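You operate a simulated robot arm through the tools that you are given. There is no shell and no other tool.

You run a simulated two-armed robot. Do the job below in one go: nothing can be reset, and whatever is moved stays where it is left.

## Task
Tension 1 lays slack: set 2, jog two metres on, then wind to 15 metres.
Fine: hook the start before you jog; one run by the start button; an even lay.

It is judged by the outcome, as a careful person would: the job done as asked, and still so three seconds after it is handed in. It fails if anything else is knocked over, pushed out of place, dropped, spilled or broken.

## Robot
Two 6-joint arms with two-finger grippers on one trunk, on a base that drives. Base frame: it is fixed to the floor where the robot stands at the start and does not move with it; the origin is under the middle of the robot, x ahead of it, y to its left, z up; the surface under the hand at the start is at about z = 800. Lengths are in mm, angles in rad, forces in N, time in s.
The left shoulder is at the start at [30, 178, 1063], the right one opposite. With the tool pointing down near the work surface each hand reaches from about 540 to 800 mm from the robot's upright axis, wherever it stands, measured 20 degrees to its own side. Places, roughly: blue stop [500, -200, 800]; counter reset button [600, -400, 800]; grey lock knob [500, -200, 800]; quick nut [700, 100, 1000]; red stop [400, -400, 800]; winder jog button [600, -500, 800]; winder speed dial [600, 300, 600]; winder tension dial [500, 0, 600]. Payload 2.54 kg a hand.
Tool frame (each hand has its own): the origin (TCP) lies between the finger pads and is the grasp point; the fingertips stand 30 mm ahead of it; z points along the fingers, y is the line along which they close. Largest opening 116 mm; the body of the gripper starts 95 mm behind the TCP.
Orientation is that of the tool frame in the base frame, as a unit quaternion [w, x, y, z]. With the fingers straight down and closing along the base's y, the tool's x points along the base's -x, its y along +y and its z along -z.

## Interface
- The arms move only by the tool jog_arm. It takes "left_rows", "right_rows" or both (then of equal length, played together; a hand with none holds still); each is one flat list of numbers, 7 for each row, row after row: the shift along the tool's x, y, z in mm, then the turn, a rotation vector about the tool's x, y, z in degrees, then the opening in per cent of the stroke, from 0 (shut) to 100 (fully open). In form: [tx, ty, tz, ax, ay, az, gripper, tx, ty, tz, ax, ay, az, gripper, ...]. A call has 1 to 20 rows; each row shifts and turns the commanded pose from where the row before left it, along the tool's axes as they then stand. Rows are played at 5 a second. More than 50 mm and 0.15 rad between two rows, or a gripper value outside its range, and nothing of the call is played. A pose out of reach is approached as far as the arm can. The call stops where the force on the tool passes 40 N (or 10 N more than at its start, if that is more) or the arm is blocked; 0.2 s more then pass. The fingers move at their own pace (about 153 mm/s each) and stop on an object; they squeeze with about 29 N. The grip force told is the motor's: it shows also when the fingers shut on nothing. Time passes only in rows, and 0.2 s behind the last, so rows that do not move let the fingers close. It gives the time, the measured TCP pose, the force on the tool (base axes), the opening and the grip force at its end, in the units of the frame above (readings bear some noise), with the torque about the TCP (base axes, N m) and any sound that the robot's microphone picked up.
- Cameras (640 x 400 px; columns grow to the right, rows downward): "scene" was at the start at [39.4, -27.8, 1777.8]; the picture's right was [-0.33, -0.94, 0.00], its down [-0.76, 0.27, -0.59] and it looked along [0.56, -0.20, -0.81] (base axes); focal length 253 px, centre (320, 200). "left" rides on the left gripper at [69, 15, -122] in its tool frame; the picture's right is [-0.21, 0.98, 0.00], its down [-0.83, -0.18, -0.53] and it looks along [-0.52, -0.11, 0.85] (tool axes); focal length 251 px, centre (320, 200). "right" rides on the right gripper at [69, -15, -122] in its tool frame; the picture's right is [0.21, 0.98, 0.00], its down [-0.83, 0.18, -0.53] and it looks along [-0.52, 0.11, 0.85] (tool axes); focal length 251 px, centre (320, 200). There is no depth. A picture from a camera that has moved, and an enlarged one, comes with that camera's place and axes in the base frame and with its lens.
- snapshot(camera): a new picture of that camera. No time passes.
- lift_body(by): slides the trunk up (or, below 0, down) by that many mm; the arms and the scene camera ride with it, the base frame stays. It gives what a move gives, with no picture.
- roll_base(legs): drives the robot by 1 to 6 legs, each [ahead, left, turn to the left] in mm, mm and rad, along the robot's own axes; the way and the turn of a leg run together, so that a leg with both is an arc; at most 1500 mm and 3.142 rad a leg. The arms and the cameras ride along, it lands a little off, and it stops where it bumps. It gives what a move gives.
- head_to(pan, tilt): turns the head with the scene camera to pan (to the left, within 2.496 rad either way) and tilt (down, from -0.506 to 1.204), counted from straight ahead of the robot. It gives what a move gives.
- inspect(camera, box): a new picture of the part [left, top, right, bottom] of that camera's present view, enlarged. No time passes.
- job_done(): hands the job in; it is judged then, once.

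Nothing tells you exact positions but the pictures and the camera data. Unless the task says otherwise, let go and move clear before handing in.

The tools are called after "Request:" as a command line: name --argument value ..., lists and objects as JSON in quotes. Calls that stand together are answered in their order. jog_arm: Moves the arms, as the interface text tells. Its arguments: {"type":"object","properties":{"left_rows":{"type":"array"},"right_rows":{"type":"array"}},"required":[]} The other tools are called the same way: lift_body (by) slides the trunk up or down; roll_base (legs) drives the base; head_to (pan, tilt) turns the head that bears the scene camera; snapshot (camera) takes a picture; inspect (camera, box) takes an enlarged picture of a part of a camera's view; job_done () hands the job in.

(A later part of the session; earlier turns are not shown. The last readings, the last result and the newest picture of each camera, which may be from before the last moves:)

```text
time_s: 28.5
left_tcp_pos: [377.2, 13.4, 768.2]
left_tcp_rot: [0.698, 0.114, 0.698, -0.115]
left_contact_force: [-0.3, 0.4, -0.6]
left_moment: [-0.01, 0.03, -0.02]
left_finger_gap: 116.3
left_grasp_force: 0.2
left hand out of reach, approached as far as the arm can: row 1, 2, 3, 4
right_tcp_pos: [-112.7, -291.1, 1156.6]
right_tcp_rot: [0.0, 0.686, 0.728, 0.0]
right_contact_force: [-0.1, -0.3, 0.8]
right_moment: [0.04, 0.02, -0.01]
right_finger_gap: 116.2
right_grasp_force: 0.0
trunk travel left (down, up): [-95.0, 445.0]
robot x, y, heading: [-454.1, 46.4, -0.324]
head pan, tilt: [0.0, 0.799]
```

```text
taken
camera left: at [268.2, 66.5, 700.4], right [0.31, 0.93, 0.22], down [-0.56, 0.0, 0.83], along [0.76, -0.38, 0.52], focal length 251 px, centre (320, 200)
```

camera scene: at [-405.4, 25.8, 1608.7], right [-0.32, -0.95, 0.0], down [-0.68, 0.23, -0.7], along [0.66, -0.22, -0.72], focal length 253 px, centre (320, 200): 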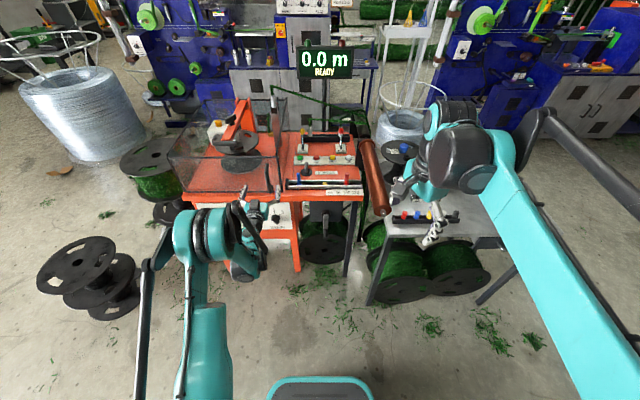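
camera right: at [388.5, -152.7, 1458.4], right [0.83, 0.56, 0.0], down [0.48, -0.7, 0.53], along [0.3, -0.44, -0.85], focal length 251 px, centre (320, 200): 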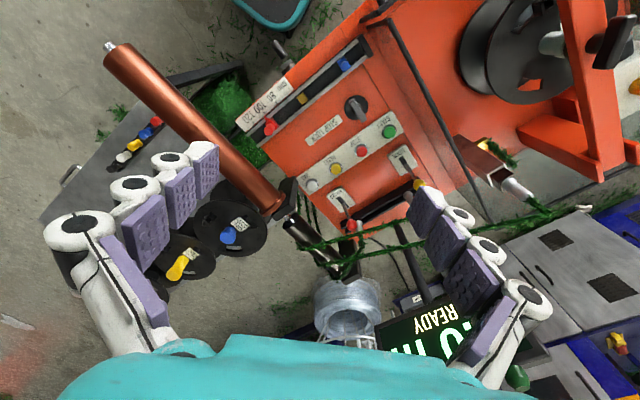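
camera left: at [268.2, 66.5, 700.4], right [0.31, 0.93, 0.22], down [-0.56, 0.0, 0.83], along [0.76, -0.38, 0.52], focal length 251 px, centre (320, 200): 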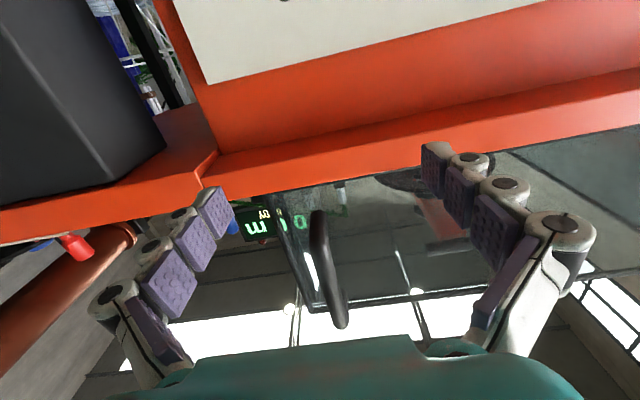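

The level hand can't go much below my shoulder height, so I'll lower the trunk the remaining 90 mm and then make a small up-move to see where the commanded pose stands.

Request:
lift_body --by -90

Request:
jog_arm --left_rows '[-20, 0, 10, 0, 0, 0, 100]'

Request:
snapshot --camera "left"

```text
time_s: 29.8
left_tcp_pos: [377.0, 13.1, 679.9]
left_tcp_rot: [0.698, 0.115, 0.698, -0.115]
left_contact_force: [0.3, 0.5, 0.5]
left_moment: [-0.01, -0.03, 0.05]
left_finger_gap: 116.2
left_grasp_force: 0.0
right_tcp_pos: [-114.6, -292.2, 1066.3]
right_tcp_rot: [0.0, 0.686, 0.728, 0.0]
right_contact_force: [-0.4, 0.2, 1.0]
right_moment: [0.0, 0.0, 0.03]
right_finger_gap: 115.9
right_grasp_force: 0.0
trunk travel left (down, up): [-5.0, 535.0]
robot x, y, heading: [-457.3, 46.0, -0.325]
head pan, tilt: [0.0, 0.799]
```

```text
time_s: 30.2
left_tcp_pos: [388.0, 10.1, 698.3]
left_tcp_rot: [0.698, 0.114, 0.698, -0.115]
left_contact_force: [0.2, -0.5, -0.1]
left_moment: [0.0, -0.01, 0.01]
left_finger_gap: 116.1
left_grasp_force: 0.2
right_tcp_pos: [-114.7, -291.4, 1066.3]
right_tcp_rot: [-0.001, 0.686, 0.727, 0.0]
right_contact_force: [0.5, 0.6, -0.7]
right_moment: [0.04, -0.03, -0.02]
right_finger_gap: 115.9
right_grasp_force: 0.1
trunk travel left (down, up): [-5.0, 535.0]
robot x, y, heading: [-453.9, 47.0, -0.328]
head pan, tilt: [0.0, 0.799]
```

```text
taken
camera left: at [277.8, 63.5, 630.8], right [0.31, 0.93, 0.22], down [-0.56, 0.0, 0.83], along [0.76, -0.38, 0.52], focal length 251 px, centre (320, 200)
```

left: 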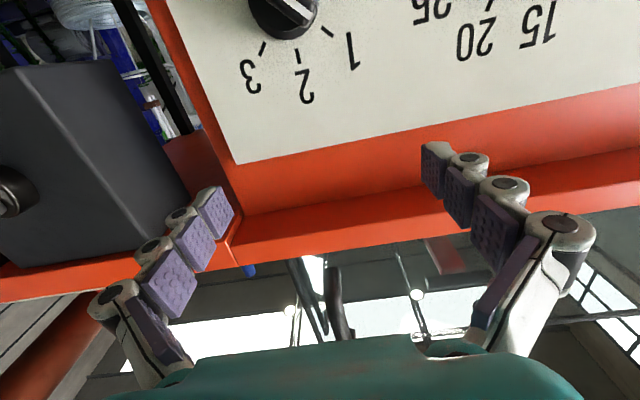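

The tension pointer is at 1, with labels 1-2-3 around it, and the dial is lower than I thought, at about z = 605. I'll go down further while easing slightly forward.

Request:
jog_arm --left_rows '[25, 0, 6, 0, 0, 0, 100, 25, 0, 6, 0, 0, 0, 100, 25, 0, 6, 0, 0, 0, 100]'

Request:
snapshot --camera "left"

```text
time_s: 31.0
left_tcp_pos: [391.5, 9.4, 681.8]
left_tcp_rot: [0.698, 0.115, 0.698, -0.116]
left_contact_force: [0.2, 0.3, 0.9]
left_moment: [-0.02, -0.01, 0.0]
left_finger_gap: 116.5
left_grasp_force: 0.0
left hand out of reach, approached as far as the arm can: row 1, 2, 3
right_tcp_pos: [-114.4, -291.4, 1065.6]
right_tcp_rot: [-0.001, 0.686, 0.728, 0.0]
right_contact_force: [0.1, 0.3, -0.3]
right_moment: [-0.02, -0.01, 0.03]
right_finger_gap: 115.8
right_grasp_force: 0.1
trunk travel left (down, up): [-5.0, 535.0]
robot x, y, heading: [-454.4, 50.7, -0.326]
head pan, tilt: [0.0, 0.799]
```

```text
taken
camera left: at [281.7, 62.2, 614.0], right [0.31, 0.93, 0.22], down [-0.56, 0.0, 0.83], along [0.76, -0.38, 0.52], focal length 251 px, centre (320, 200)
```

left: 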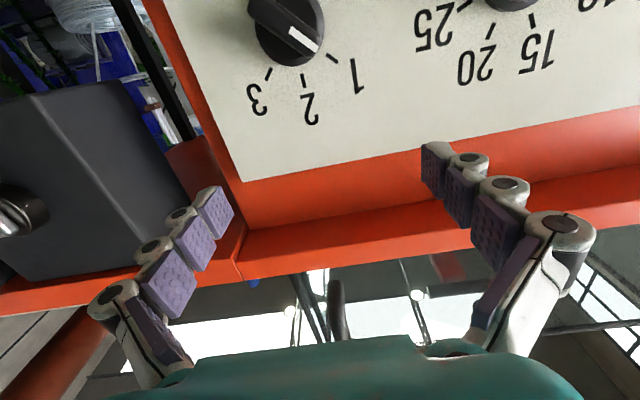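

The panel face and dial are about 80 mm ahead, with the dial centre near z≈606. I'll pitch the tool down about 34° so the arm can reach lower and the camera looks straight at the panel.

Request:
jog_arm --left_rows '[0, 0, 0, 0, 8.5, 0, 100, 0, 0, 0, 0, 8.5, 0, 100, 0, 0, 0, 0, 8.5, 0, 100, 0, 0, 0, 0, 8.5, 0, 100]'

Request:
snapshot --camera "left"

```text
time_s: 32.0
left_tcp_pos: [391.5, 8.5, 682.4]
left_tcp_rot: [0.463, 0.143, 0.871, -0.075]
left_contact_force: [-0.1, -0.1, 0.2]
left_moment: [0.03, 0.02, 0.0]
left_finger_gap: 116.0
left_grasp_force: 0.1
right_tcp_pos: [-113.5, -291.9, 1065.5]
right_tcp_rot: [-0.001, 0.686, 0.728, 0.0]
right_contact_force: [0.1, 0.3, -0.6]
right_moment: [0.01, -0.01, 0.03]
right_finger_gap: 115.8
right_grasp_force: 0.0
trunk travel left (down, up): [-5.0, 535.0]
robot x, y, heading: [-454.9, 45.3, -0.325]
head pan, tilt: [0.0, 0.799]
```

```text
taken
camera left: at [264.1, 67.1, 694.6], right [0.43, 0.89, 0.18], down [-0.04, -0.18, 0.98], along [0.9, -0.43, -0.04], focal length 251 px, centre (320, 200)
```

left: 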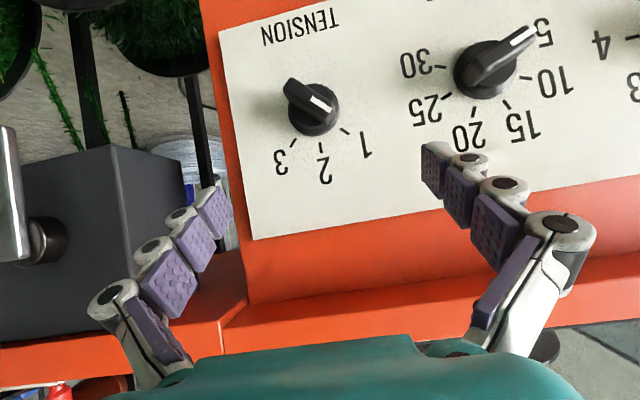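

Now I can see it clearly: TENSION is at 1, and METRES is at 5, so that needs setting to 15. I'll inspect the dials closely.

Request:
inspect --camera "left" --box '[220, 0, 420, 220]'

Request:
inspect --camera "left" --box '[400, 0, 640, 150]'

```text
1.82 times, centred on (320, 110) of left
camera zoom: at [264.1, 67.1, 694.6], right [0.43, 0.89, 0.18], down [-0.04, -0.18, 0.98], along [0.9, -0.43, -0.04], focal length 457 px, centre (320, 364)
```

zoom: 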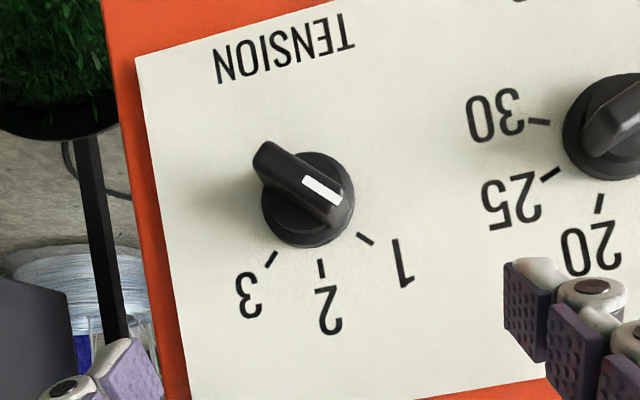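

```text
2.67 times, centred on (520, 75) of left
camera zoom: at [264.1, 67.1, 694.6], right [0.43, 0.89, 0.18], down [-0.04, -0.18, 0.98], along [0.9, -0.43, -0.04], focal length 670 px, centre (-213, 533)
```

zoom: 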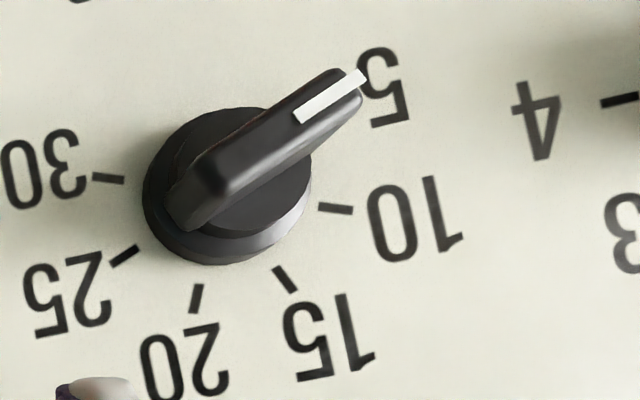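

TENSION centre computes to about [477, -24, 601] and METRES to about [526, 121, 601] on the panel face. First I lower straight down at this standoff, open, to line up with the tension knob.

Request:
jog_arm --left_rows '[18.6, -1.3, 12.5, 0, 0, 0, 100, 18.6, -1.3, 12.5, 0, 0, 0, 100, 18.6, -1.4, 12.6, 0, 0, 0, 100]'

Request:
snapshot --camera "left"

```text
time_s: 32.8
left_tcp_pos: [389.6, 3.8, 615.0]
left_tcp_rot: [0.463, 0.143, 0.871, -0.075]
left_contact_force: [-0.1, 0.9, 0.6]
left_moment: [-0.02, 0.0, 0.02]
left_finger_gap: 115.8
left_grasp_force: 0.0
right_tcp_pos: [-113.3, -291.3, 1066.1]
right_tcp_rot: [0.0, 0.686, 0.728, 0.0]
right_contact_force: [-0.2, 1.2, 0.1]
right_moment: [0.01, 0.02, 0.0]
right_finger_gap: 116.0
right_grasp_force: 0.1
trunk travel left (down, up): [-5.0, 535.0]
robot x, y, heading: [-450.8, 45.4, -0.323]
head pan, tilt: [0.0, 0.799]
```

```text
taken
camera left: at [262.6, 63.4, 626.8], right [0.43, 0.89, 0.18], down [-0.04, -0.18, 0.98], along [0.9, -0.43, -0.04], focal length 251 px, centre (320, 200)
```

left: 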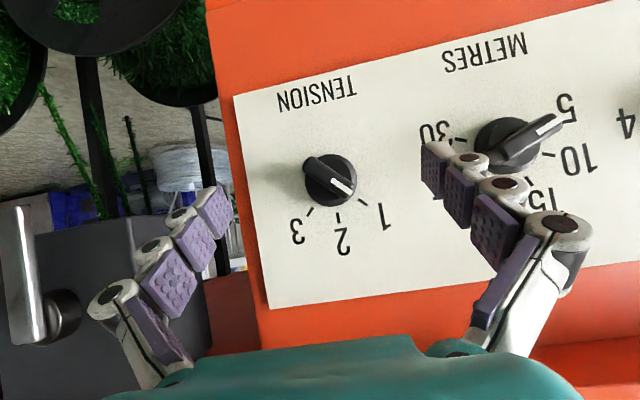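

Lined up without trouble. I'll zoom to refine the knob position before approaching.

Request:
inspect --camera "left" --box '[270, 130, 400, 260]'

Request:
inspect --camera "left" --box '[420, 60, 640, 230]'

```text
3.08 times, centred on (335, 195) of left
camera zoom: at [262.6, 63.4, 626.8], right [0.43, 0.89, 0.18], down [-0.04, -0.18, 0.98], along [0.9, -0.43, -0.04], focal length 774 px, centre (274, 215)
```

zoom: 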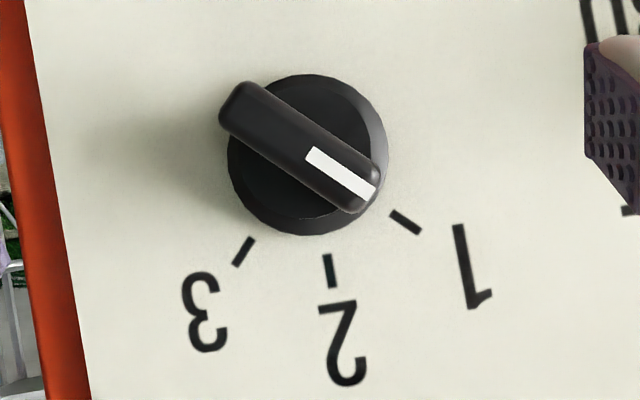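

```text
2.35 times, centred on (530, 145) of left
camera zoom: at [262.6, 63.4, 626.8], right [0.43, 0.89, 0.18], down [-0.04, -0.18, 0.98], along [0.9, -0.43, -0.04], focal length 592 px, centre (-174, 329)
```

zoom: 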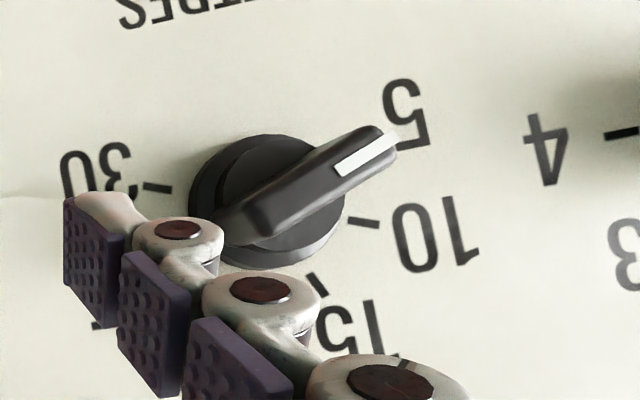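

The geometry agrees across views. I'll narrow the fingers to 60% and advance about 48 mm so they straddle the knob bar without touching the panel.

Request:
jog_arm --left_rows '[0, 1, 0, 0, 0, 0, 60, 0, 0, 0, 0, 0, 0, 60, -5.6, 0, 8.3, 0, 0, 0, 60, -5.6, 0, 8.3, 0, 0, 0, 60, -5.6, 0, 8.3, 0, 0, 0, 60]'

Request:
snapshot --camera "left"

```text
time_s: 34.0
left_tcp_pos: [416.6, -4.2, 616.6]
left_tcp_rot: [0.463, 0.142, 0.871, -0.075]
left_contact_force: [0.0, 0.5, 0.4]
left_moment: [-0.01, 0.0, -0.01]
left_finger_gap: 69.9
left_grasp_force: 0.0
right_tcp_pos: [-114.2, -291.9, 1066.1]
right_tcp_rot: [0.0, 0.685, 0.728, 0.0]
right_contact_force: [0.1, -0.3, -0.1]
right_moment: [0.01, -0.01, -0.04]
right_finger_gap: 115.8
right_grasp_force: 0.1
trunk travel left (down, up): [-5.0, 535.0]
robot x, y, heading: [-456.1, 40.4, -0.323]
head pan, tilt: [0.0, 0.799]
```

```text
taken
camera left: at [291.1, 54.4, 627.3], right [0.43, 0.89, 0.18], down [-0.04, -0.18, 0.98], along [0.9, -0.43, -0.04], focal length 251 px, centre (320, 200)
```

left: 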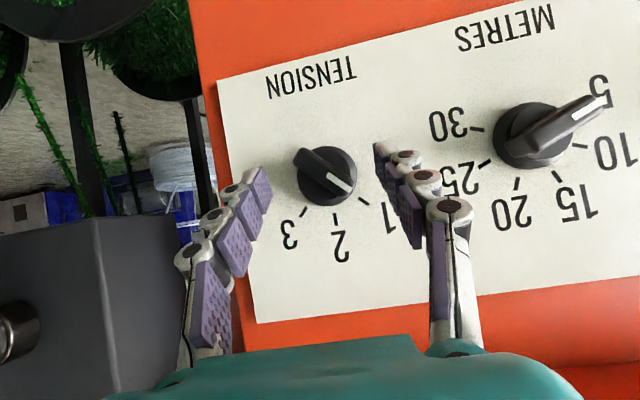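

The knob is centred between the fingers. I'll advance the last 20 mm, still open.

Request:
jog_arm --left_rows '[-4.9, 0, 8.6, 0, 0, 0, 60, -4.9, 0, 8.6, 0, 0, 0, 60]'

Request:
inspect --camera "left" --box '[200, 80, 480, 300]'

```text
time_s: 34.6
left_tcp_pos: [437.2, -10.4, 613.3]
left_tcp_rot: [0.464, 0.143, 0.871, -0.076]
left_contact_force: [-0.3, -0.1, 0.2]
left_moment: [0.0, 0.01, 0.0]
left_finger_gap: 69.8
left_grasp_force: 0.0
right_tcp_pos: [-113.9, -291.6, 1065.5]
right_tcp_rot: [0.0, 0.686, 0.728, -0.001]
right_contact_force: [-0.2, 0.3, 0.1]
right_moment: [0.01, 0.02, 0.0]
right_finger_gap: 115.8
right_grasp_force: 0.1
trunk travel left (down, up): [-5.0, 535.0]
robot x, y, heading: [-452.1, 44.8, -0.326]
head pan, tilt: [0.0, 0.799]
```

```text
1.82 times, centred on (340, 190) of left
camera zoom: at [310.3, 48.1, 625.5], right [0.43, 0.89, 0.18], down [-0.04, -0.18, 0.98], along [0.9, -0.43, -0.04], focal length 457 px, centre (284, 218)
```

zoom: 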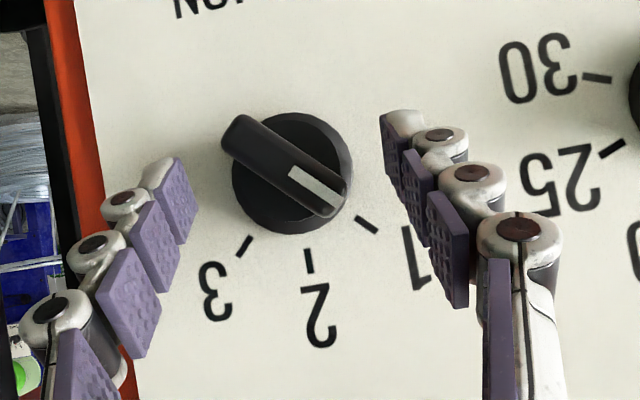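

The fingers straddle the bar. I'll close gradually so the pads swing the bar upright toward 2, checking as I go.

Request:
jog_arm --left_rows '[0, 0, 0, 0, 0, 0, 45, 0, 0, 0, 0, 0, 0, 35, 0, 0, 0, 0, 0, 0, 28, 0, 0, 0, 0, 0, 0, 28]'

Request:
inspect --camera "left" --box '[200, 80, 480, 300]'

```text
time_s: 35.6
left_tcp_pos: [437.2, -11.1, 614.0]
left_tcp_rot: [0.463, 0.144, 0.871, -0.076]
left_contact_force: [-0.3, 0.2, -0.7]
left_moment: [0.02, 0.03, -0.01]
left_finger_gap: 32.7
left_grasp_force: 0.2
right_tcp_pos: [-114.1, -292.5, 1065.3]
right_tcp_rot: [0.001, 0.686, 0.728, 0.001]
right_contact_force: [0.9, 0.1, -0.4]
right_moment: [-0.02, 0.0, 0.0]
right_finger_gap: 116.2
right_grasp_force: 0.1
trunk travel left (down, up): [-5.0, 535.0]
robot x, y, heading: [-458.0, 43.8, -0.33]
head pan, tilt: [0.0, 0.799]
```

```text
1.82 times, centred on (340, 190) of left
camera zoom: at [310.2, 48.0, 625.5], right [0.43, 0.89, 0.18], down [-0.04, -0.18, 0.98], along [0.9, -0.43, -0.04], focal length 457 px, centre (284, 218)
```

zoom: 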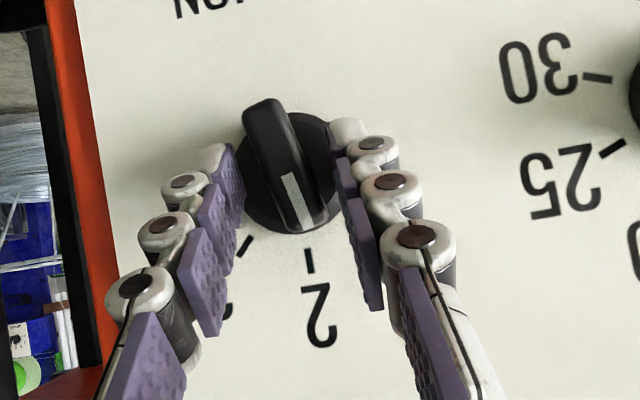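

It works: the bar is swinging toward 2 as the fingers close. I'll close further.

Request:
jog_arm --left_rows '[0, 0, 0, 0, 0, 0, 22, 0, 0, 0, 0, 0, 0, 17, 0, 0, 0, 0, 0, 0, 12, 0, 0, 0, 0, 0, 0, 8, 0, 0, 0, 0, 0, 0, 4, 0, 0, 0, 0, 0, 0, 4]'

Request:
inspect --camera "left" --box '[200, 80, 480, 300]'

```text
time_s: 37.0
left_tcp_pos: [437.4, -10.0, 613.6]
left_tcp_rot: [0.463, 0.142, 0.872, -0.075]
left_contact_force: [3.1, 4.3, 1.6]
left_moment: [0.09, -0.01, 0.23]
left_finger_gap: 14.7
left_grasp_force: 40.5
right_tcp_pos: [-113.5, -290.3, 1066.6]
right_tcp_rot: [0.001, 0.686, 0.728, 0.0]
right_contact_force: [0.1, 0.4, -0.3]
right_moment: [-0.03, 0.04, 0.02]
right_finger_gap: 116.2
right_grasp_force: 0.0
trunk travel left (down, up): [-5.0, 535.0]
robot x, y, heading: [-453.6, 43.2, -0.325]
head pan, tilt: [0.0, 0.799]
```

```text
1.82 times, centred on (340, 190) of left
camera zoom: at [310.3, 48.7, 625.7], right [0.43, 0.89, 0.18], down [-0.04, -0.18, 0.98], along [0.9, -0.43, -0.04], focal length 457 px, centre (284, 218)
```

zoom: 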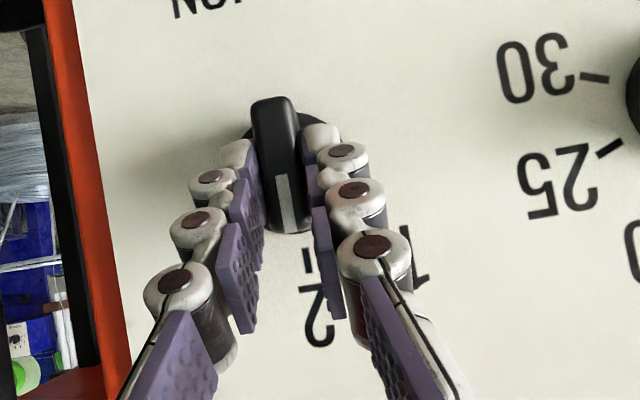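

The bar is now squeezed upright at 2. I'll open and check it stays there before backing out.

Request:
jog_arm --left_rows '[0, 0, 0, 0, 0, 0, 15, 0, 0, 0, 0, 0, 0, 25, 0, 0, 0, 0, 0, 0, 60, 0, 0, 0, 0, 0, 0, 60]'

Request:
inspect --camera "left" --box '[200, 80, 480, 300]'

```text
time_s: 38.0
left_tcp_pos: [436.4, -10.5, 614.6]
left_tcp_rot: [0.463, 0.143, 0.871, -0.075]
left_contact_force: [0.0, 0.4, 0.3]
left_moment: [0.03, -0.03, 0.06]
left_finger_gap: 69.9
left_grasp_force: 0.1
right_tcp_pos: [-114.1, -291.8, 1066.8]
right_tcp_rot: [0.001, 0.686, 0.728, 0.0]
right_contact_force: [-0.5, -0.1, 0.2]
right_moment: [-0.01, -0.02, 0.01]
right_finger_gap: 115.6
right_grasp_force: 0.1
trunk travel left (down, up): [-5.0, 535.0]
robot x, y, heading: [-455.6, 43.2, -0.324]
head pan, tilt: [0.0, 0.799]
```

```text
1.82 times, centred on (340, 190) of left
camera zoom: at [310.1, 48.1, 625.7], right [0.43, 0.89, 0.18], down [-0.04, -0.18, 0.98], along [0.9, -0.43, -0.04], focal length 457 px, centre (284, 218)
```

zoom: 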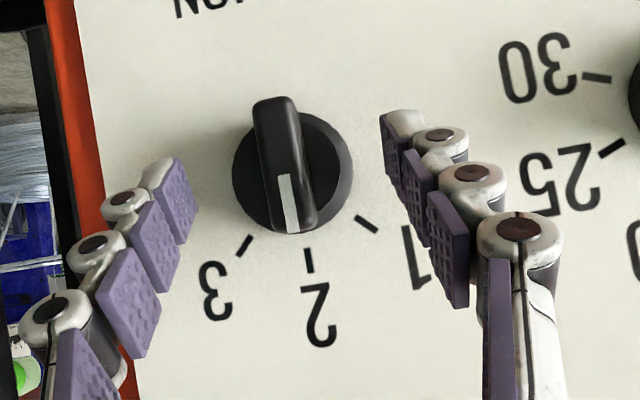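

Tension now reads 2. Next is METRES from 5 to 15, so I'll back the hand off the panel and slide the base about 154 mm left.

Request:
jog_arm --left_rows '[5.6, 0, -8.3, 0, 0, 0, 60, 5.6, 0, -8.3, 0, 0, 0, 60, 5.6, 0, -8.3, 0, 0, 0, 60, 5.6, 0, -8.3, 0, 0, 0, 60, 5.6, 0, -8.3, 0, 0, 0, 60, 5.6, 0, -8.3, 0, 0, 0, 60, 5.6, 0, -8.3, 0, 0, 0, 60]'

Request:
roll_base --legs '[[0, 150, 0]]'

Request:
snapshot --camera "left"

Request:
snapshot --camera "scene"

```text
time_s: 39.6
left_tcp_pos: [371.2, 11.8, 613.5]
left_tcp_rot: [0.462, 0.144, 0.872, -0.077]
left_contact_force: [-0.7, 0.2, -0.4]
left_moment: [-0.01, -0.02, 0.03]
left_finger_gap: 69.5
left_grasp_force: 0.1
right_tcp_pos: [-113.9, -291.6, 1066.3]
right_tcp_rot: [0.0, 0.686, 0.728, -0.001]
right_contact_force: [-0.4, 0.1, 0.5]
right_moment: [-0.02, 0.01, -0.02]
right_finger_gap: 116.0
right_grasp_force: 0.1
trunk travel left (down, up): [-5.0, 535.0]
robot x, y, heading: [-449.2, 46.6, -0.324]
head pan, tilt: [0.0, 0.799]
```

```text
time_s: 40.9
left_tcp_pos: [420.0, 155.4, 613.6]
left_tcp_rot: [0.463, 0.143, 0.871, -0.077]
left_contact_force: [0.8, -0.2, 0.5]
left_moment: [0.0, -0.01, -0.01]
left_finger_gap: 69.4
left_grasp_force: 0.1
right_tcp_pos: [-65.1, -147.7, 1067.7]
right_tcp_rot: [0.0, 0.686, 0.728, 0.0]
right_contact_force: [0.6, 1.5, 0.5]
right_moment: [-0.07, 0.01, 0.0]
right_finger_gap: 115.9
right_grasp_force: 0.0
trunk travel left (down, up): [-5.0, 535.0]
robot x, y, heading: [-402.9, 186.1, -0.323]
head pan, tilt: [0.0, 0.799]
```

```text
taken
camera left: at [292.7, 214.3, 625.1], right [0.43, 0.89, 0.18], down [-0.04, -0.18, 0.98], along [0.9, -0.43, -0.04], focal length 251 px, centre (320, 200)
```

left: 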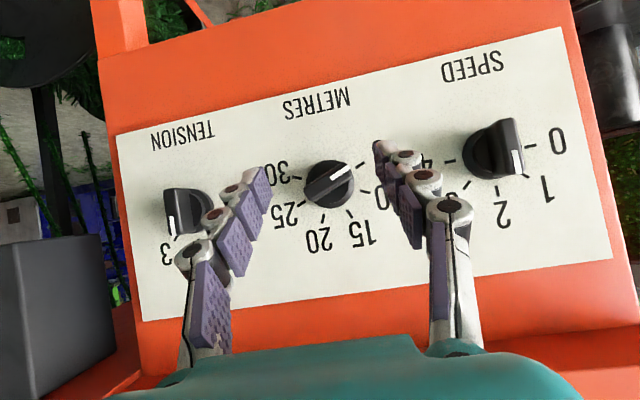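

```text
taken
camera scene: at [-356.4, 170.3, 1518.5], right [-0.32, -0.95, 0.0], down [-0.68, 0.23, -0.7], along [0.66, -0.22, -0.72], focal length 253 px, centre (320, 200)
```

scene: 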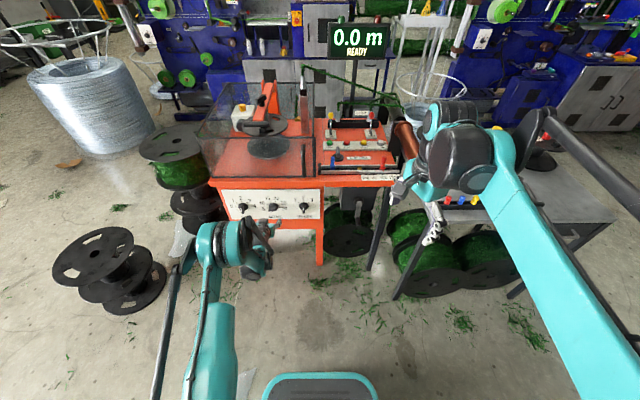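

I can now see all three dials. I'll zoom on METRES and SPEED.

Request:
inspect --camera "left" --box '[420, 80, 620, 250]'

Request:
inspect --camera "left" --box '[260, 120, 400, 260]'

Request:
inspect --camera "scene" --box '[210, 170, 330, 250]'

```text
2.35 times, centred on (520, 165) of left
camera zoom: at [292.7, 214.3, 625.1], right [0.43, 0.89, 0.18], down [-0.04, -0.18, 0.98], along [0.9, -0.43, -0.04], focal length 592 px, centre (-151, 282)
```

zoom: 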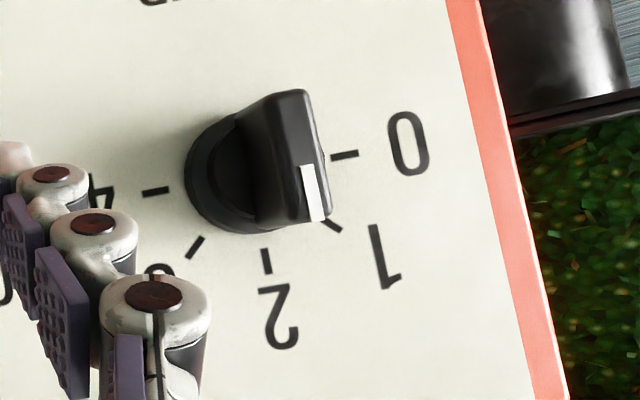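

```text
2.86 times, centred on (330, 190) of left
camera zoom: at [292.7, 214.3, 625.1], right [0.43, 0.89, 0.18], down [-0.04, -0.18, 0.98], along [0.9, -0.43, -0.04], focal length 718 px, centre (291, 229)
```

zoom: 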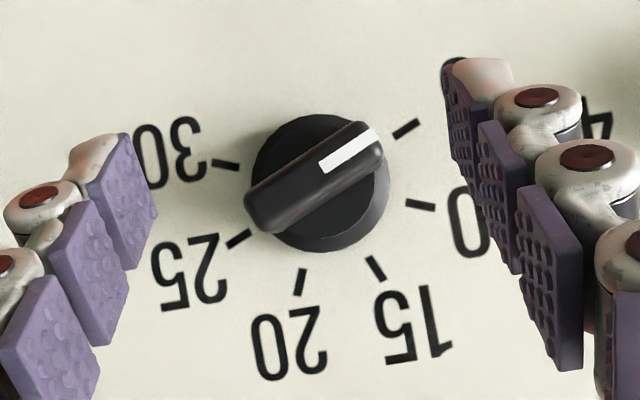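

```text
5.00 times, centred on (270, 210) of scene
camera zoom: at [-356.4, 170.3, 1518.5], right [-0.32, -0.95, 0.0], down [-0.68, 0.23, -0.7], along [0.66, -0.22, -0.72], focal length 1263 px, centre (570, 150)
```

zoom: 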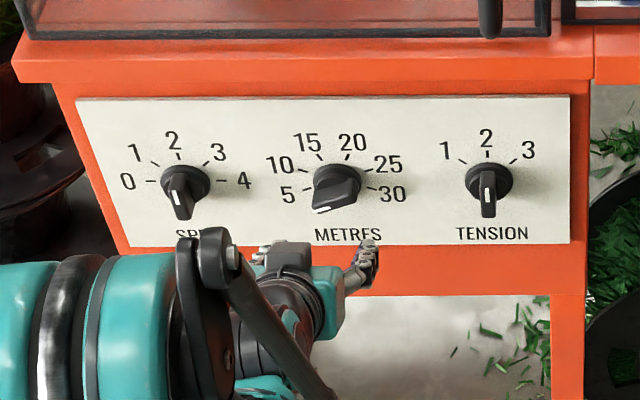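

I'll zoom the scene view further on the knobs to be sure which end carries the pointer mark.

Request:
inspect --camera "scene" --box '[290, 190, 330, 220]'

Request:
inspect --camera "scene" --box '[230, 190, 290, 225]'

Request:
inspect --camera "left" --box '[130, 160, 250, 280]'

```text
13.33 times, centred on (310, 205) of scene
camera zoom: at [-356.4, 170.3, 1518.5], right [-0.32, -0.95, 0.0], down [-0.68, 0.23, -0.7], along [0.66, -0.22, -0.72], focal length 3368 px, centre (453, 133)
```

zoom: 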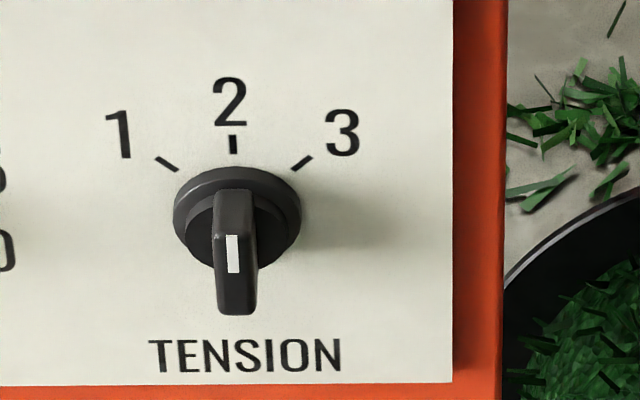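

```text
10.67 times, centred on (260, 208) of scene
camera zoom: at [-356.4, 170.3, 1518.5], right [-0.32, -0.95, 0.0], down [-0.68, 0.23, -0.7], along [0.66, -0.22, -0.72], focal length 2694 px, centre (960, 120)
```

zoom: 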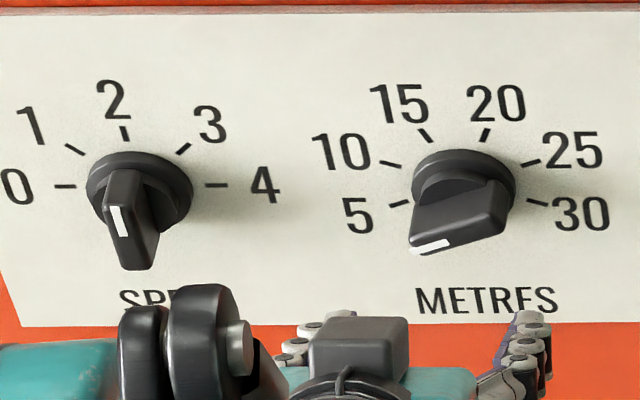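

```text
3.33 times, centred on (190, 220) of left
camera zoom: at [292.7, 214.3, 625.1], right [0.43, 0.89, 0.18], down [-0.04, -0.18, 0.98], along [0.9, -0.43, -0.04], focal length 838 px, centre (753, 133)
```

zoom: 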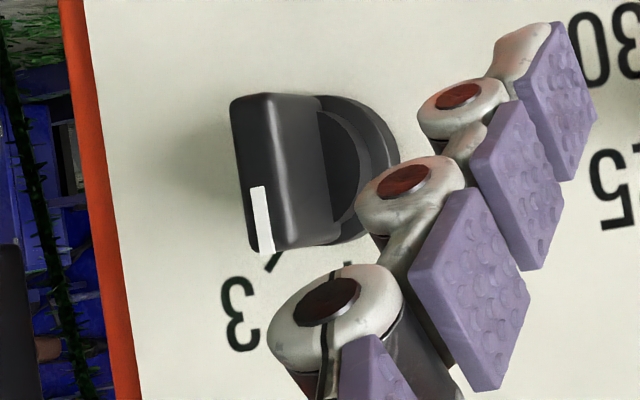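

TENSION is confirmed at 2 and SPEED sits at 2, which I leave alone. METRES is at 5 and must turn 90° clockwise to 15. First I'll nudge its pointer end up from below with closed fingertips, so I close and move under it.

Request:
jog_arm --left_rows '[0, 4, 0, 0, 0, 0, 0, 11.6, 4, 7.8, 0, 0, 0, 0, 11.6, 4, 7.8, 0, 0, 0, 0, 11.7, 4, 7.8, 0, 0, 0, 0]'

Request:
snapshot --camera "left"

```text
time_s: 41.9
left_tcp_pos: [426.2, 169.2, 571.4]
left_tcp_rot: [0.463, 0.144, 0.871, -0.076]
left_contact_force: [0.0, -0.8, 0.4]
left_moment: [0.01, 0.04, 0.0]
left_finger_gap: 0.2
left_grasp_force: 28.6
right_tcp_pos: [-64.9, -148.5, 1065.3]
right_tcp_rot: [0.0, 0.685, 0.728, 0.0]
right_contact_force: [0.1, -1.0, -0.1]
right_moment: [-0.02, 0.0, 0.0]
right_finger_gap: 116.2
right_grasp_force: 0.1
trunk travel left (down, up): [-5.0, 535.0]
robot x, y, heading: [-404.5, 188.1, -0.328]
head pan, tilt: [0.0, 0.799]
```

```text
taken
camera left: at [298.7, 229.1, 582.7], right [0.43, 0.89, 0.18], down [-0.04, -0.18, 0.98], along [0.9, -0.43, -0.04], focal length 251 px, centre (320, 200)
```

left: 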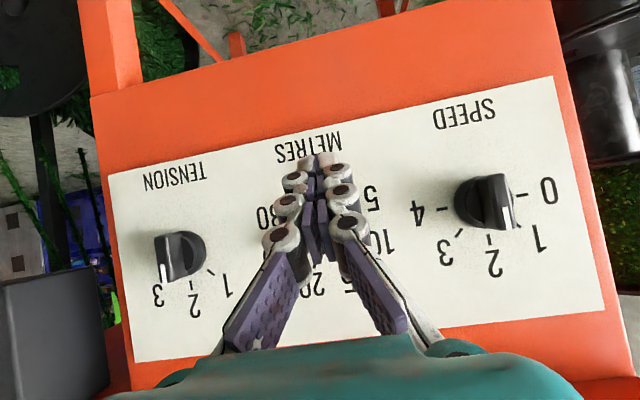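

In position below the pointer end. I'll advance most of the way and check from the scene camera.

Request:
jog_arm --left_rows '[-9.2, 0, 13.7, 0, 0, 0, 0, -9.2, 0, 13.7, 0, 0, 0, 0, -9.2, 0, 13.7, 0, 0, 0, 0]'

Request:
inspect --camera "scene" --box '[220, 180, 320, 245]'

Request:
inspect --camera "left" --box '[220, 100, 440, 280]'

```text
time_s: 42.7
left_tcp_pos: [470.4, 153.7, 575.0]
left_tcp_rot: [0.463, 0.144, 0.871, -0.076]
left_contact_force: [-0.4, -0.6, -0.2]
left_moment: [-0.03, -0.01, -0.02]
left_finger_gap: 0.2
left_grasp_force: 28.2
right_tcp_pos: [-65.4, -147.8, 1066.0]
right_tcp_rot: [-0.001, 0.685, 0.728, 0.0]
right_contact_force: [0.5, 0.4, 0.2]
right_moment: [0.01, -0.04, -0.01]
right_finger_gap: 116.0
right_grasp_force: 0.1
trunk travel left (down, up): [-5.0, 535.0]
robot x, y, heading: [-408.2, 185.0, -0.331]
head pan, tilt: [0.0, 0.799]
```

```text
6.15 times, centred on (270, 212) of scene
camera zoom: at [-357.0, 169.1, 1518.6], right [-0.32, -0.95, 0.0], down [-0.68, 0.23, -0.7], along [0.66, -0.22, -0.72], focal length 1554 px, centre (628, 123)
```

zoom: 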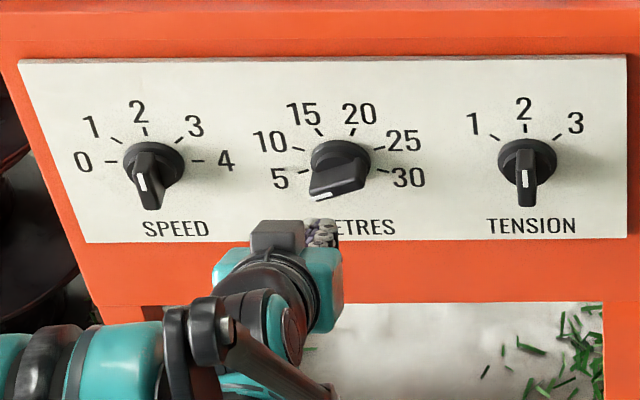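

```text
2.22 times, centred on (330, 190) of left
camera zoom: at [343.9, 213.7, 586.0], right [0.43, 0.89, 0.18], down [-0.04, -0.18, 0.98], along [0.9, -0.43, -0.04], focal length 559 px, centre (298, 222)
```

zoom: 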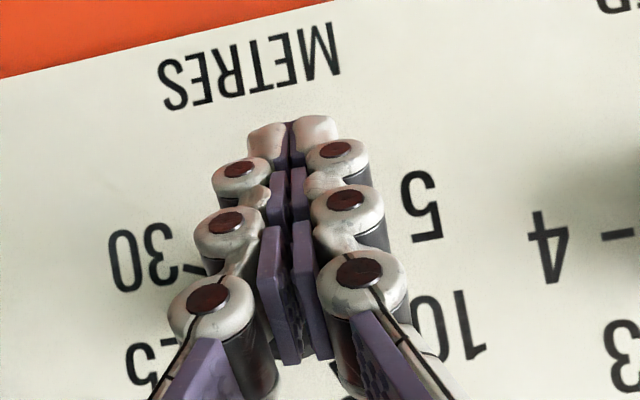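

Fingertips are just under the METRES knob. I'll advance the final 19 mm while keeping slightly low.

Request:
jog_arm --left_rows '[-4, 0, 8.7, 0, 0, 0, 0, -4, 0, 8.7, 0, 0, 0, 0]'

Request:
inspect --camera "scene" --box '[240, 190, 300, 230]'

Request:
inspect --camera "left" --box '[220, 100, 440, 280]'

```text
time_s: 43.3
left_tcp_pos: [482.1, 150.2, 583.0]
left_tcp_rot: [0.463, 0.145, 0.871, -0.076]
left_contact_force: [-0.1, 0.5, -0.3]
left_moment: [0.0, 0.0, -0.03]
left_finger_gap: 0.0
left_grasp_force: 28.7
left hand out of reach, approached as far as the arm can: row 1, 2
right_tcp_pos: [-64.5, -147.5, 1065.5]
right_tcp_rot: [0.001, 0.686, 0.728, 0.0]
right_contact_force: [0.1, 1.1, -0.3]
right_moment: [0.03, 0.0, 0.01]
right_finger_gap: 115.7
right_grasp_force: 0.0
trunk travel left (down, up): [-5.0, 535.0]
robot x, y, heading: [-406.7, 189.7, -0.324]
head pan, tilt: [0.0, 0.799]
```

```text
10.00 times, centred on (270, 210) of scene
camera zoom: at [-356.8, 169.1, 1518.5], right [-0.32, -0.95, 0.0], down [-0.68, 0.23, -0.7], along [0.66, -0.22, -0.72], focal length 2526 px, centre (820, 100)
```

zoom: 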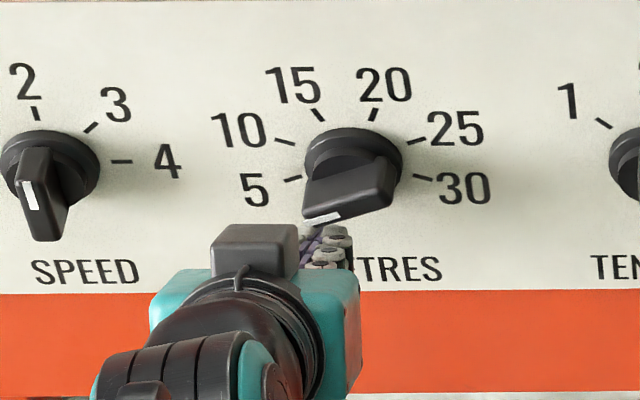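

```text
2.22 times, centred on (330, 190) of left
camera zoom: at [355.8, 208.7, 593.5], right [0.43, 0.89, 0.18], down [-0.04, -0.18, 0.98], along [0.9, -0.43, -0.04], focal length 559 px, centre (298, 222)
```

zoom: 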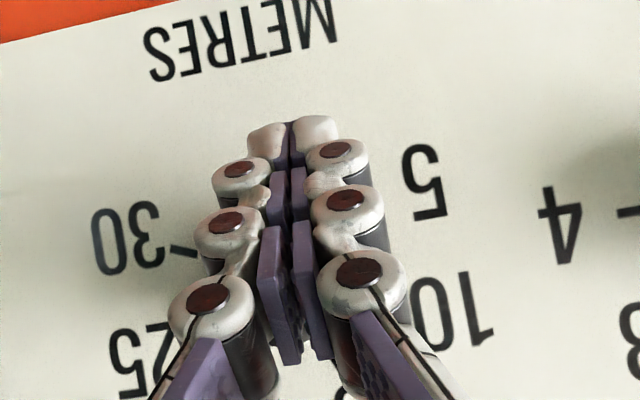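

That's the outer reach limit for this stance. I'll retract the fingers, drive the base 60 mm ahead, and re-approach.

Request:
jog_arm --left_rows '[10.9, 0, -10.8, 0, 0, 0, 0, 10.9, 0, -10.8, 0, 0, 0, 0, 10.9, 0, -10.8, 0, 0, 0, 0, 10.9, 0, -10.8, 0, 0, 0, 0]'

Request:
roll_base --legs '[[60, 0, 0]]'

Request:
snapshot --camera "left"

```text
time_s: 44.3
left_tcp_pos: [425.8, 170.5, 570.5]
left_tcp_rot: [0.462, 0.144, 0.872, -0.075]
left_contact_force: [0.4, 0.0, -0.1]
left_moment: [-0.03, 0.04, -0.01]
left_finger_gap: 0.0
left_grasp_force: 28.6
right_tcp_pos: [-66.1, -148.0, 1066.8]
right_tcp_rot: [0.0, 0.686, 0.727, 0.0]
right_contact_force: [0.2, 0.6, -1.2]
right_moment: [-0.02, -0.02, 0.02]
right_finger_gap: 115.9
right_grasp_force: 0.0
trunk travel left (down, up): [-5.0, 535.0]
robot x, y, heading: [-403.0, 186.5, -0.33]
head pan, tilt: [0.0, 0.799]
```

```text
time_s: 45.3
left_tcp_pos: [481.8, 150.2, 568.4]
left_tcp_rot: [0.463, 0.142, 0.872, -0.075]
left_contact_force: [0.9, 0.6, -0.2]
left_moment: [0.03, -0.02, 0.02]
left_finger_gap: 0.0
left_grasp_force: 28.8
right_tcp_pos: [-7.4, -167.7, 1066.4]
right_tcp_rot: [0.0, 0.686, 0.728, 0.001]
right_contact_force: [0.3, -0.8, 0.3]
right_moment: [0.0, 0.04, 0.01]
right_finger_gap: 116.1
right_grasp_force: 0.0
trunk travel left (down, up): [-5.0, 535.0]
robot x, y, heading: [-347.8, 168.0, -0.325]
head pan, tilt: [0.0, 0.799]
```

```text
taken
camera left: at [354.9, 210.1, 581.1], right [0.43, 0.89, 0.18], down [-0.04, -0.18, 0.98], along [0.9, -0.43, -0.04], focal length 251 px, centre (320, 200)
```

left: 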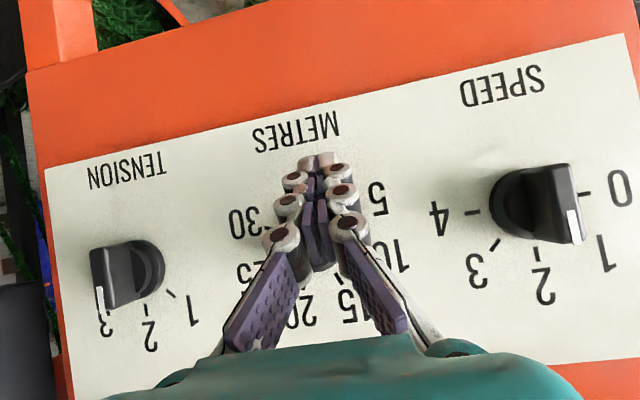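

Good reach now. I'll ease forward 7 mm and start lifting under the pointer end in small steps.

Request:
jog_arm --left_rows '[-3.9, 0, 5.8, 0, 0, 0, 0, -4.15, 0, -2.8, 0, 0, 0, 0, -4.15, 0, -2.8, 0, 0, 0, 0]'

Request:
inspect --camera "scene" --box '[220, 180, 320, 245]'

```text
time_s: 46.1
left_tcp_pos: [486.6, 149.8, 579.6]
left_tcp_rot: [0.461, 0.143, 0.872, -0.076]
left_contact_force: [-4.9, 1.6, -8.1]
left_moment: [0.08, 0.03, 0.12]
left_finger_gap: 0.0
left_grasp_force: 28.0
right_tcp_pos: [-8.0, -167.1, 1065.3]
right_tcp_rot: [0.0, 0.686, 0.728, 0.0]
right_contact_force: [0.0, -0.7, 0.4]
right_moment: [0.01, 0.0, 0.0]
right_finger_gap: 116.0
right_grasp_force: 0.1
trunk travel left (down, up): [-5.0, 535.0]
robot x, y, heading: [-349.3, 169.0, -0.323]
head pan, tilt: [0.0, 0.799]
```

```text
6.15 times, centred on (270, 212) of scene
camera zoom: at [-299.9, 150.3, 1518.4], right [-0.32, -0.95, 0.0], down [-0.68, 0.23, -0.7], along [0.66, -0.22, -0.72], focal length 1554 px, centre (628, 123)
```

zoom: 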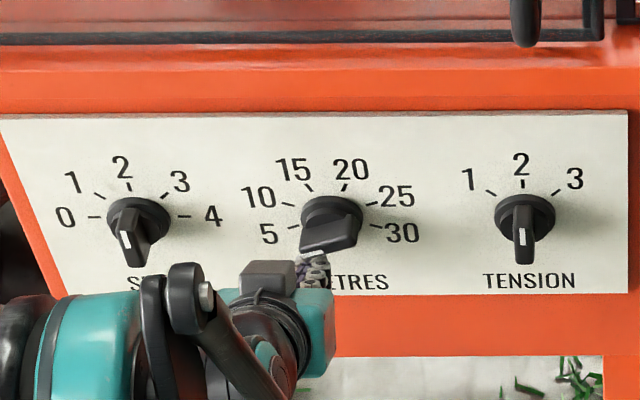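

Contact made under the pointer, with about 8 N. I'll keep lifting in small steps.

Request:
jog_arm --left_rows '[-3.3, 0, -2.2, 0, 0, 0, 0, -3.3, 0, -2.2, 0, 0, 0, 0]'

Request:
inspect --camera "scene" --box '[240, 190, 300, 230]'

```text
time_s: 46.7
left_tcp_pos: [488.2, 148.8, 586.3]
left_tcp_rot: [0.463, 0.143, 0.872, -0.076]
left_contact_force: [-4.3, 1.1, -7.9]
left_moment: [0.1, 0.0, 0.07]
left_finger_gap: 0.2
left_grasp_force: 28.4
right_tcp_pos: [-8.7, -165.8, 1065.4]
right_tcp_rot: [0.001, 0.685, 0.728, 0.0]
right_contact_force: [-1.2, 0.2, -0.2]
right_moment: [-0.02, 0.03, 0.0]
right_finger_gap: 116.0
right_grasp_force: 0.1
trunk travel left (down, up): [-5.0, 535.0]
robot x, y, heading: [-350.0, 171.2, -0.324]
head pan, tilt: [0.0, 0.799]
```

```text
10.00 times, centred on (270, 210) of scene
camera zoom: at [-299.9, 150.3, 1518.5], right [-0.32, -0.95, 0.0], down [-0.68, 0.23, -0.7], along [0.66, -0.22, -0.72], focal length 2526 px, centre (820, 100)
```

zoom: 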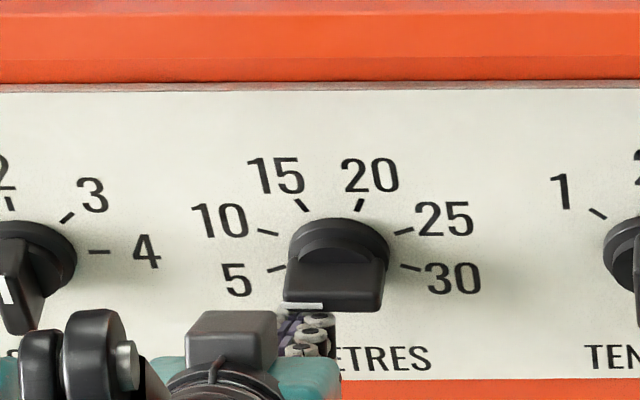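

It's turning, and the bar is now about horizontal. I'll continue lifting.

Request:
jog_arm --left_rows '[-3.3, 0, -2.2, 0, 0, 0, 0, -3.3, 0, -2.2, 0, 0, 0, 0]'

Request:
inspect --camera "scene" --box '[240, 190, 300, 230]'

```text
time_s: 47.3
left_tcp_pos: [488.0, 153.1, 596.9]
left_tcp_rot: [0.465, 0.141, 0.871, -0.075]
left_contact_force: [-0.7, 17.1, -1.1]
left_moment: [-0.03, 0.06, 0.08]
left_finger_gap: 0.0
left_grasp_force: 28.3
right_tcp_pos: [-8.5, -166.8, 1066.5]
right_tcp_rot: [0.0, 0.685, 0.728, 0.0]
right_contact_force: [0.8, 0.9, -0.4]
right_moment: [0.0, -0.03, -0.02]
right_finger_gap: 115.8
right_grasp_force: 0.0
trunk travel left (down, up): [-5.0, 535.0]
robot x, y, heading: [-347.4, 168.4, -0.326]
head pan, tilt: [0.0, 0.799]
```

```text
10.00 times, centred on (270, 210) of scene
camera zoom: at [-300.9, 151.7, 1518.8], right [-0.32, -0.95, 0.0], down [-0.68, 0.23, -0.7], along [0.66, -0.22, -0.72], focal length 2526 px, centre (820, 100)
```

zoom: 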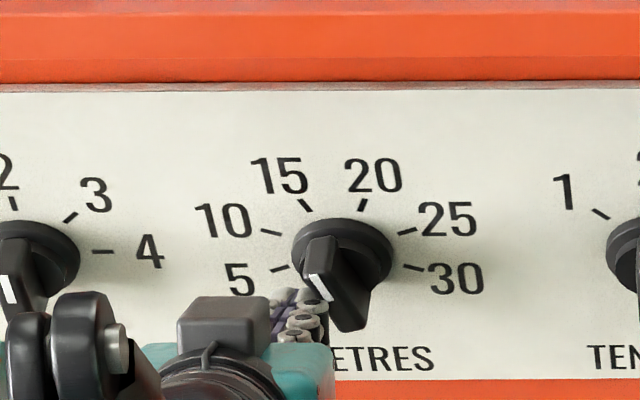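

The pointer has jumped up near 15 and my finger now rests against its side. I'll move away to the left, back off, and check the exact setting.

Request:
jog_arm --left_rows '[0, 4, 0, 0, 0, 0, 0, 0, 6, 0, 0, 0, 0, 0, 5.6, 0, -8.3, 0, 0, 0, 0, 5.6, 0, -8.3, 0, 0, 0, 0, 5.6, 0, -8.3, 0, 0, 0, 0, 5.6, 0, -8.3, 0, 0, 0, 0, 5.6, 0, -8.3, 0, 0, 0, 0]'

Request:
inspect --camera "scene" --box '[240, 190, 300, 230]'

Request:
snapshot --camera "left"

```text
time_s: 48.9
left_tcp_pos: [442.8, 174.7, 596.2]
left_tcp_rot: [0.463, 0.144, 0.871, -0.076]
left_contact_force: [0.3, -0.4, 0.1]
left_moment: [-0.02, -0.02, -0.01]
left_finger_gap: 0.0
left_grasp_force: 28.2
right_tcp_pos: [-8.5, -166.9, 1066.7]
right_tcp_rot: [0.0, 0.685, 0.728, 0.0]
right_contact_force: [0.6, 0.5, 0.3]
right_moment: [0.0, 0.01, 0.01]
right_finger_gap: 116.0
right_grasp_force: 0.1
trunk travel left (down, up): [-5.0, 535.0]
robot x, y, heading: [-346.8, 171.8, -0.323]
head pan, tilt: [0.0, 0.799]
```

```text
10.00 times, centred on (270, 210) of scene
camera zoom: at [-300.6, 150.3, 1518.6], right [-0.32, -0.95, 0.0], down [-0.68, 0.23, -0.7], along [0.66, -0.22, -0.72], focal length 2526 px, centre (820, 100)
```

zoom: 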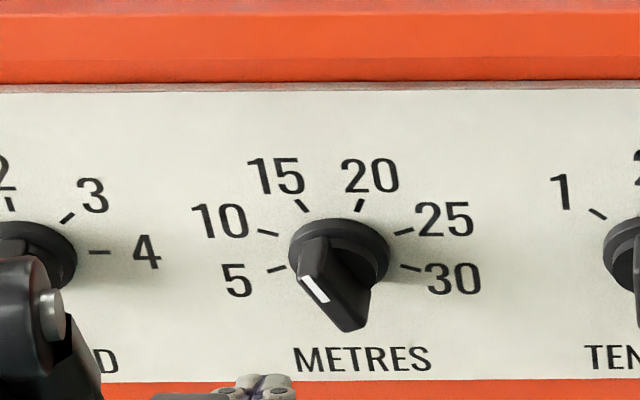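

```text
taken
camera left: at [315.6, 233.8, 608.5], right [0.43, 0.89, 0.18], down [-0.04, -0.18, 0.98], along [0.9, -0.43, -0.04], focal length 251 px, centre (320, 200)
```

left: 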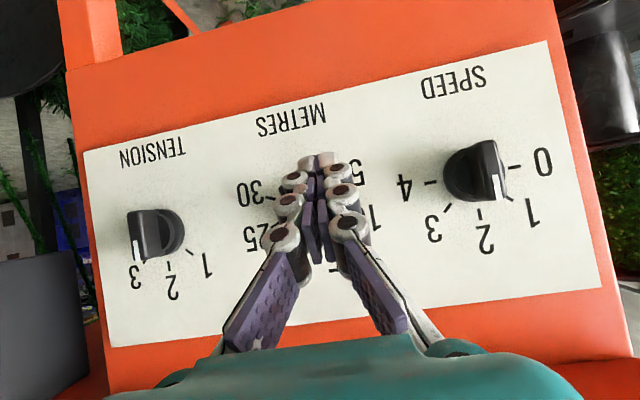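

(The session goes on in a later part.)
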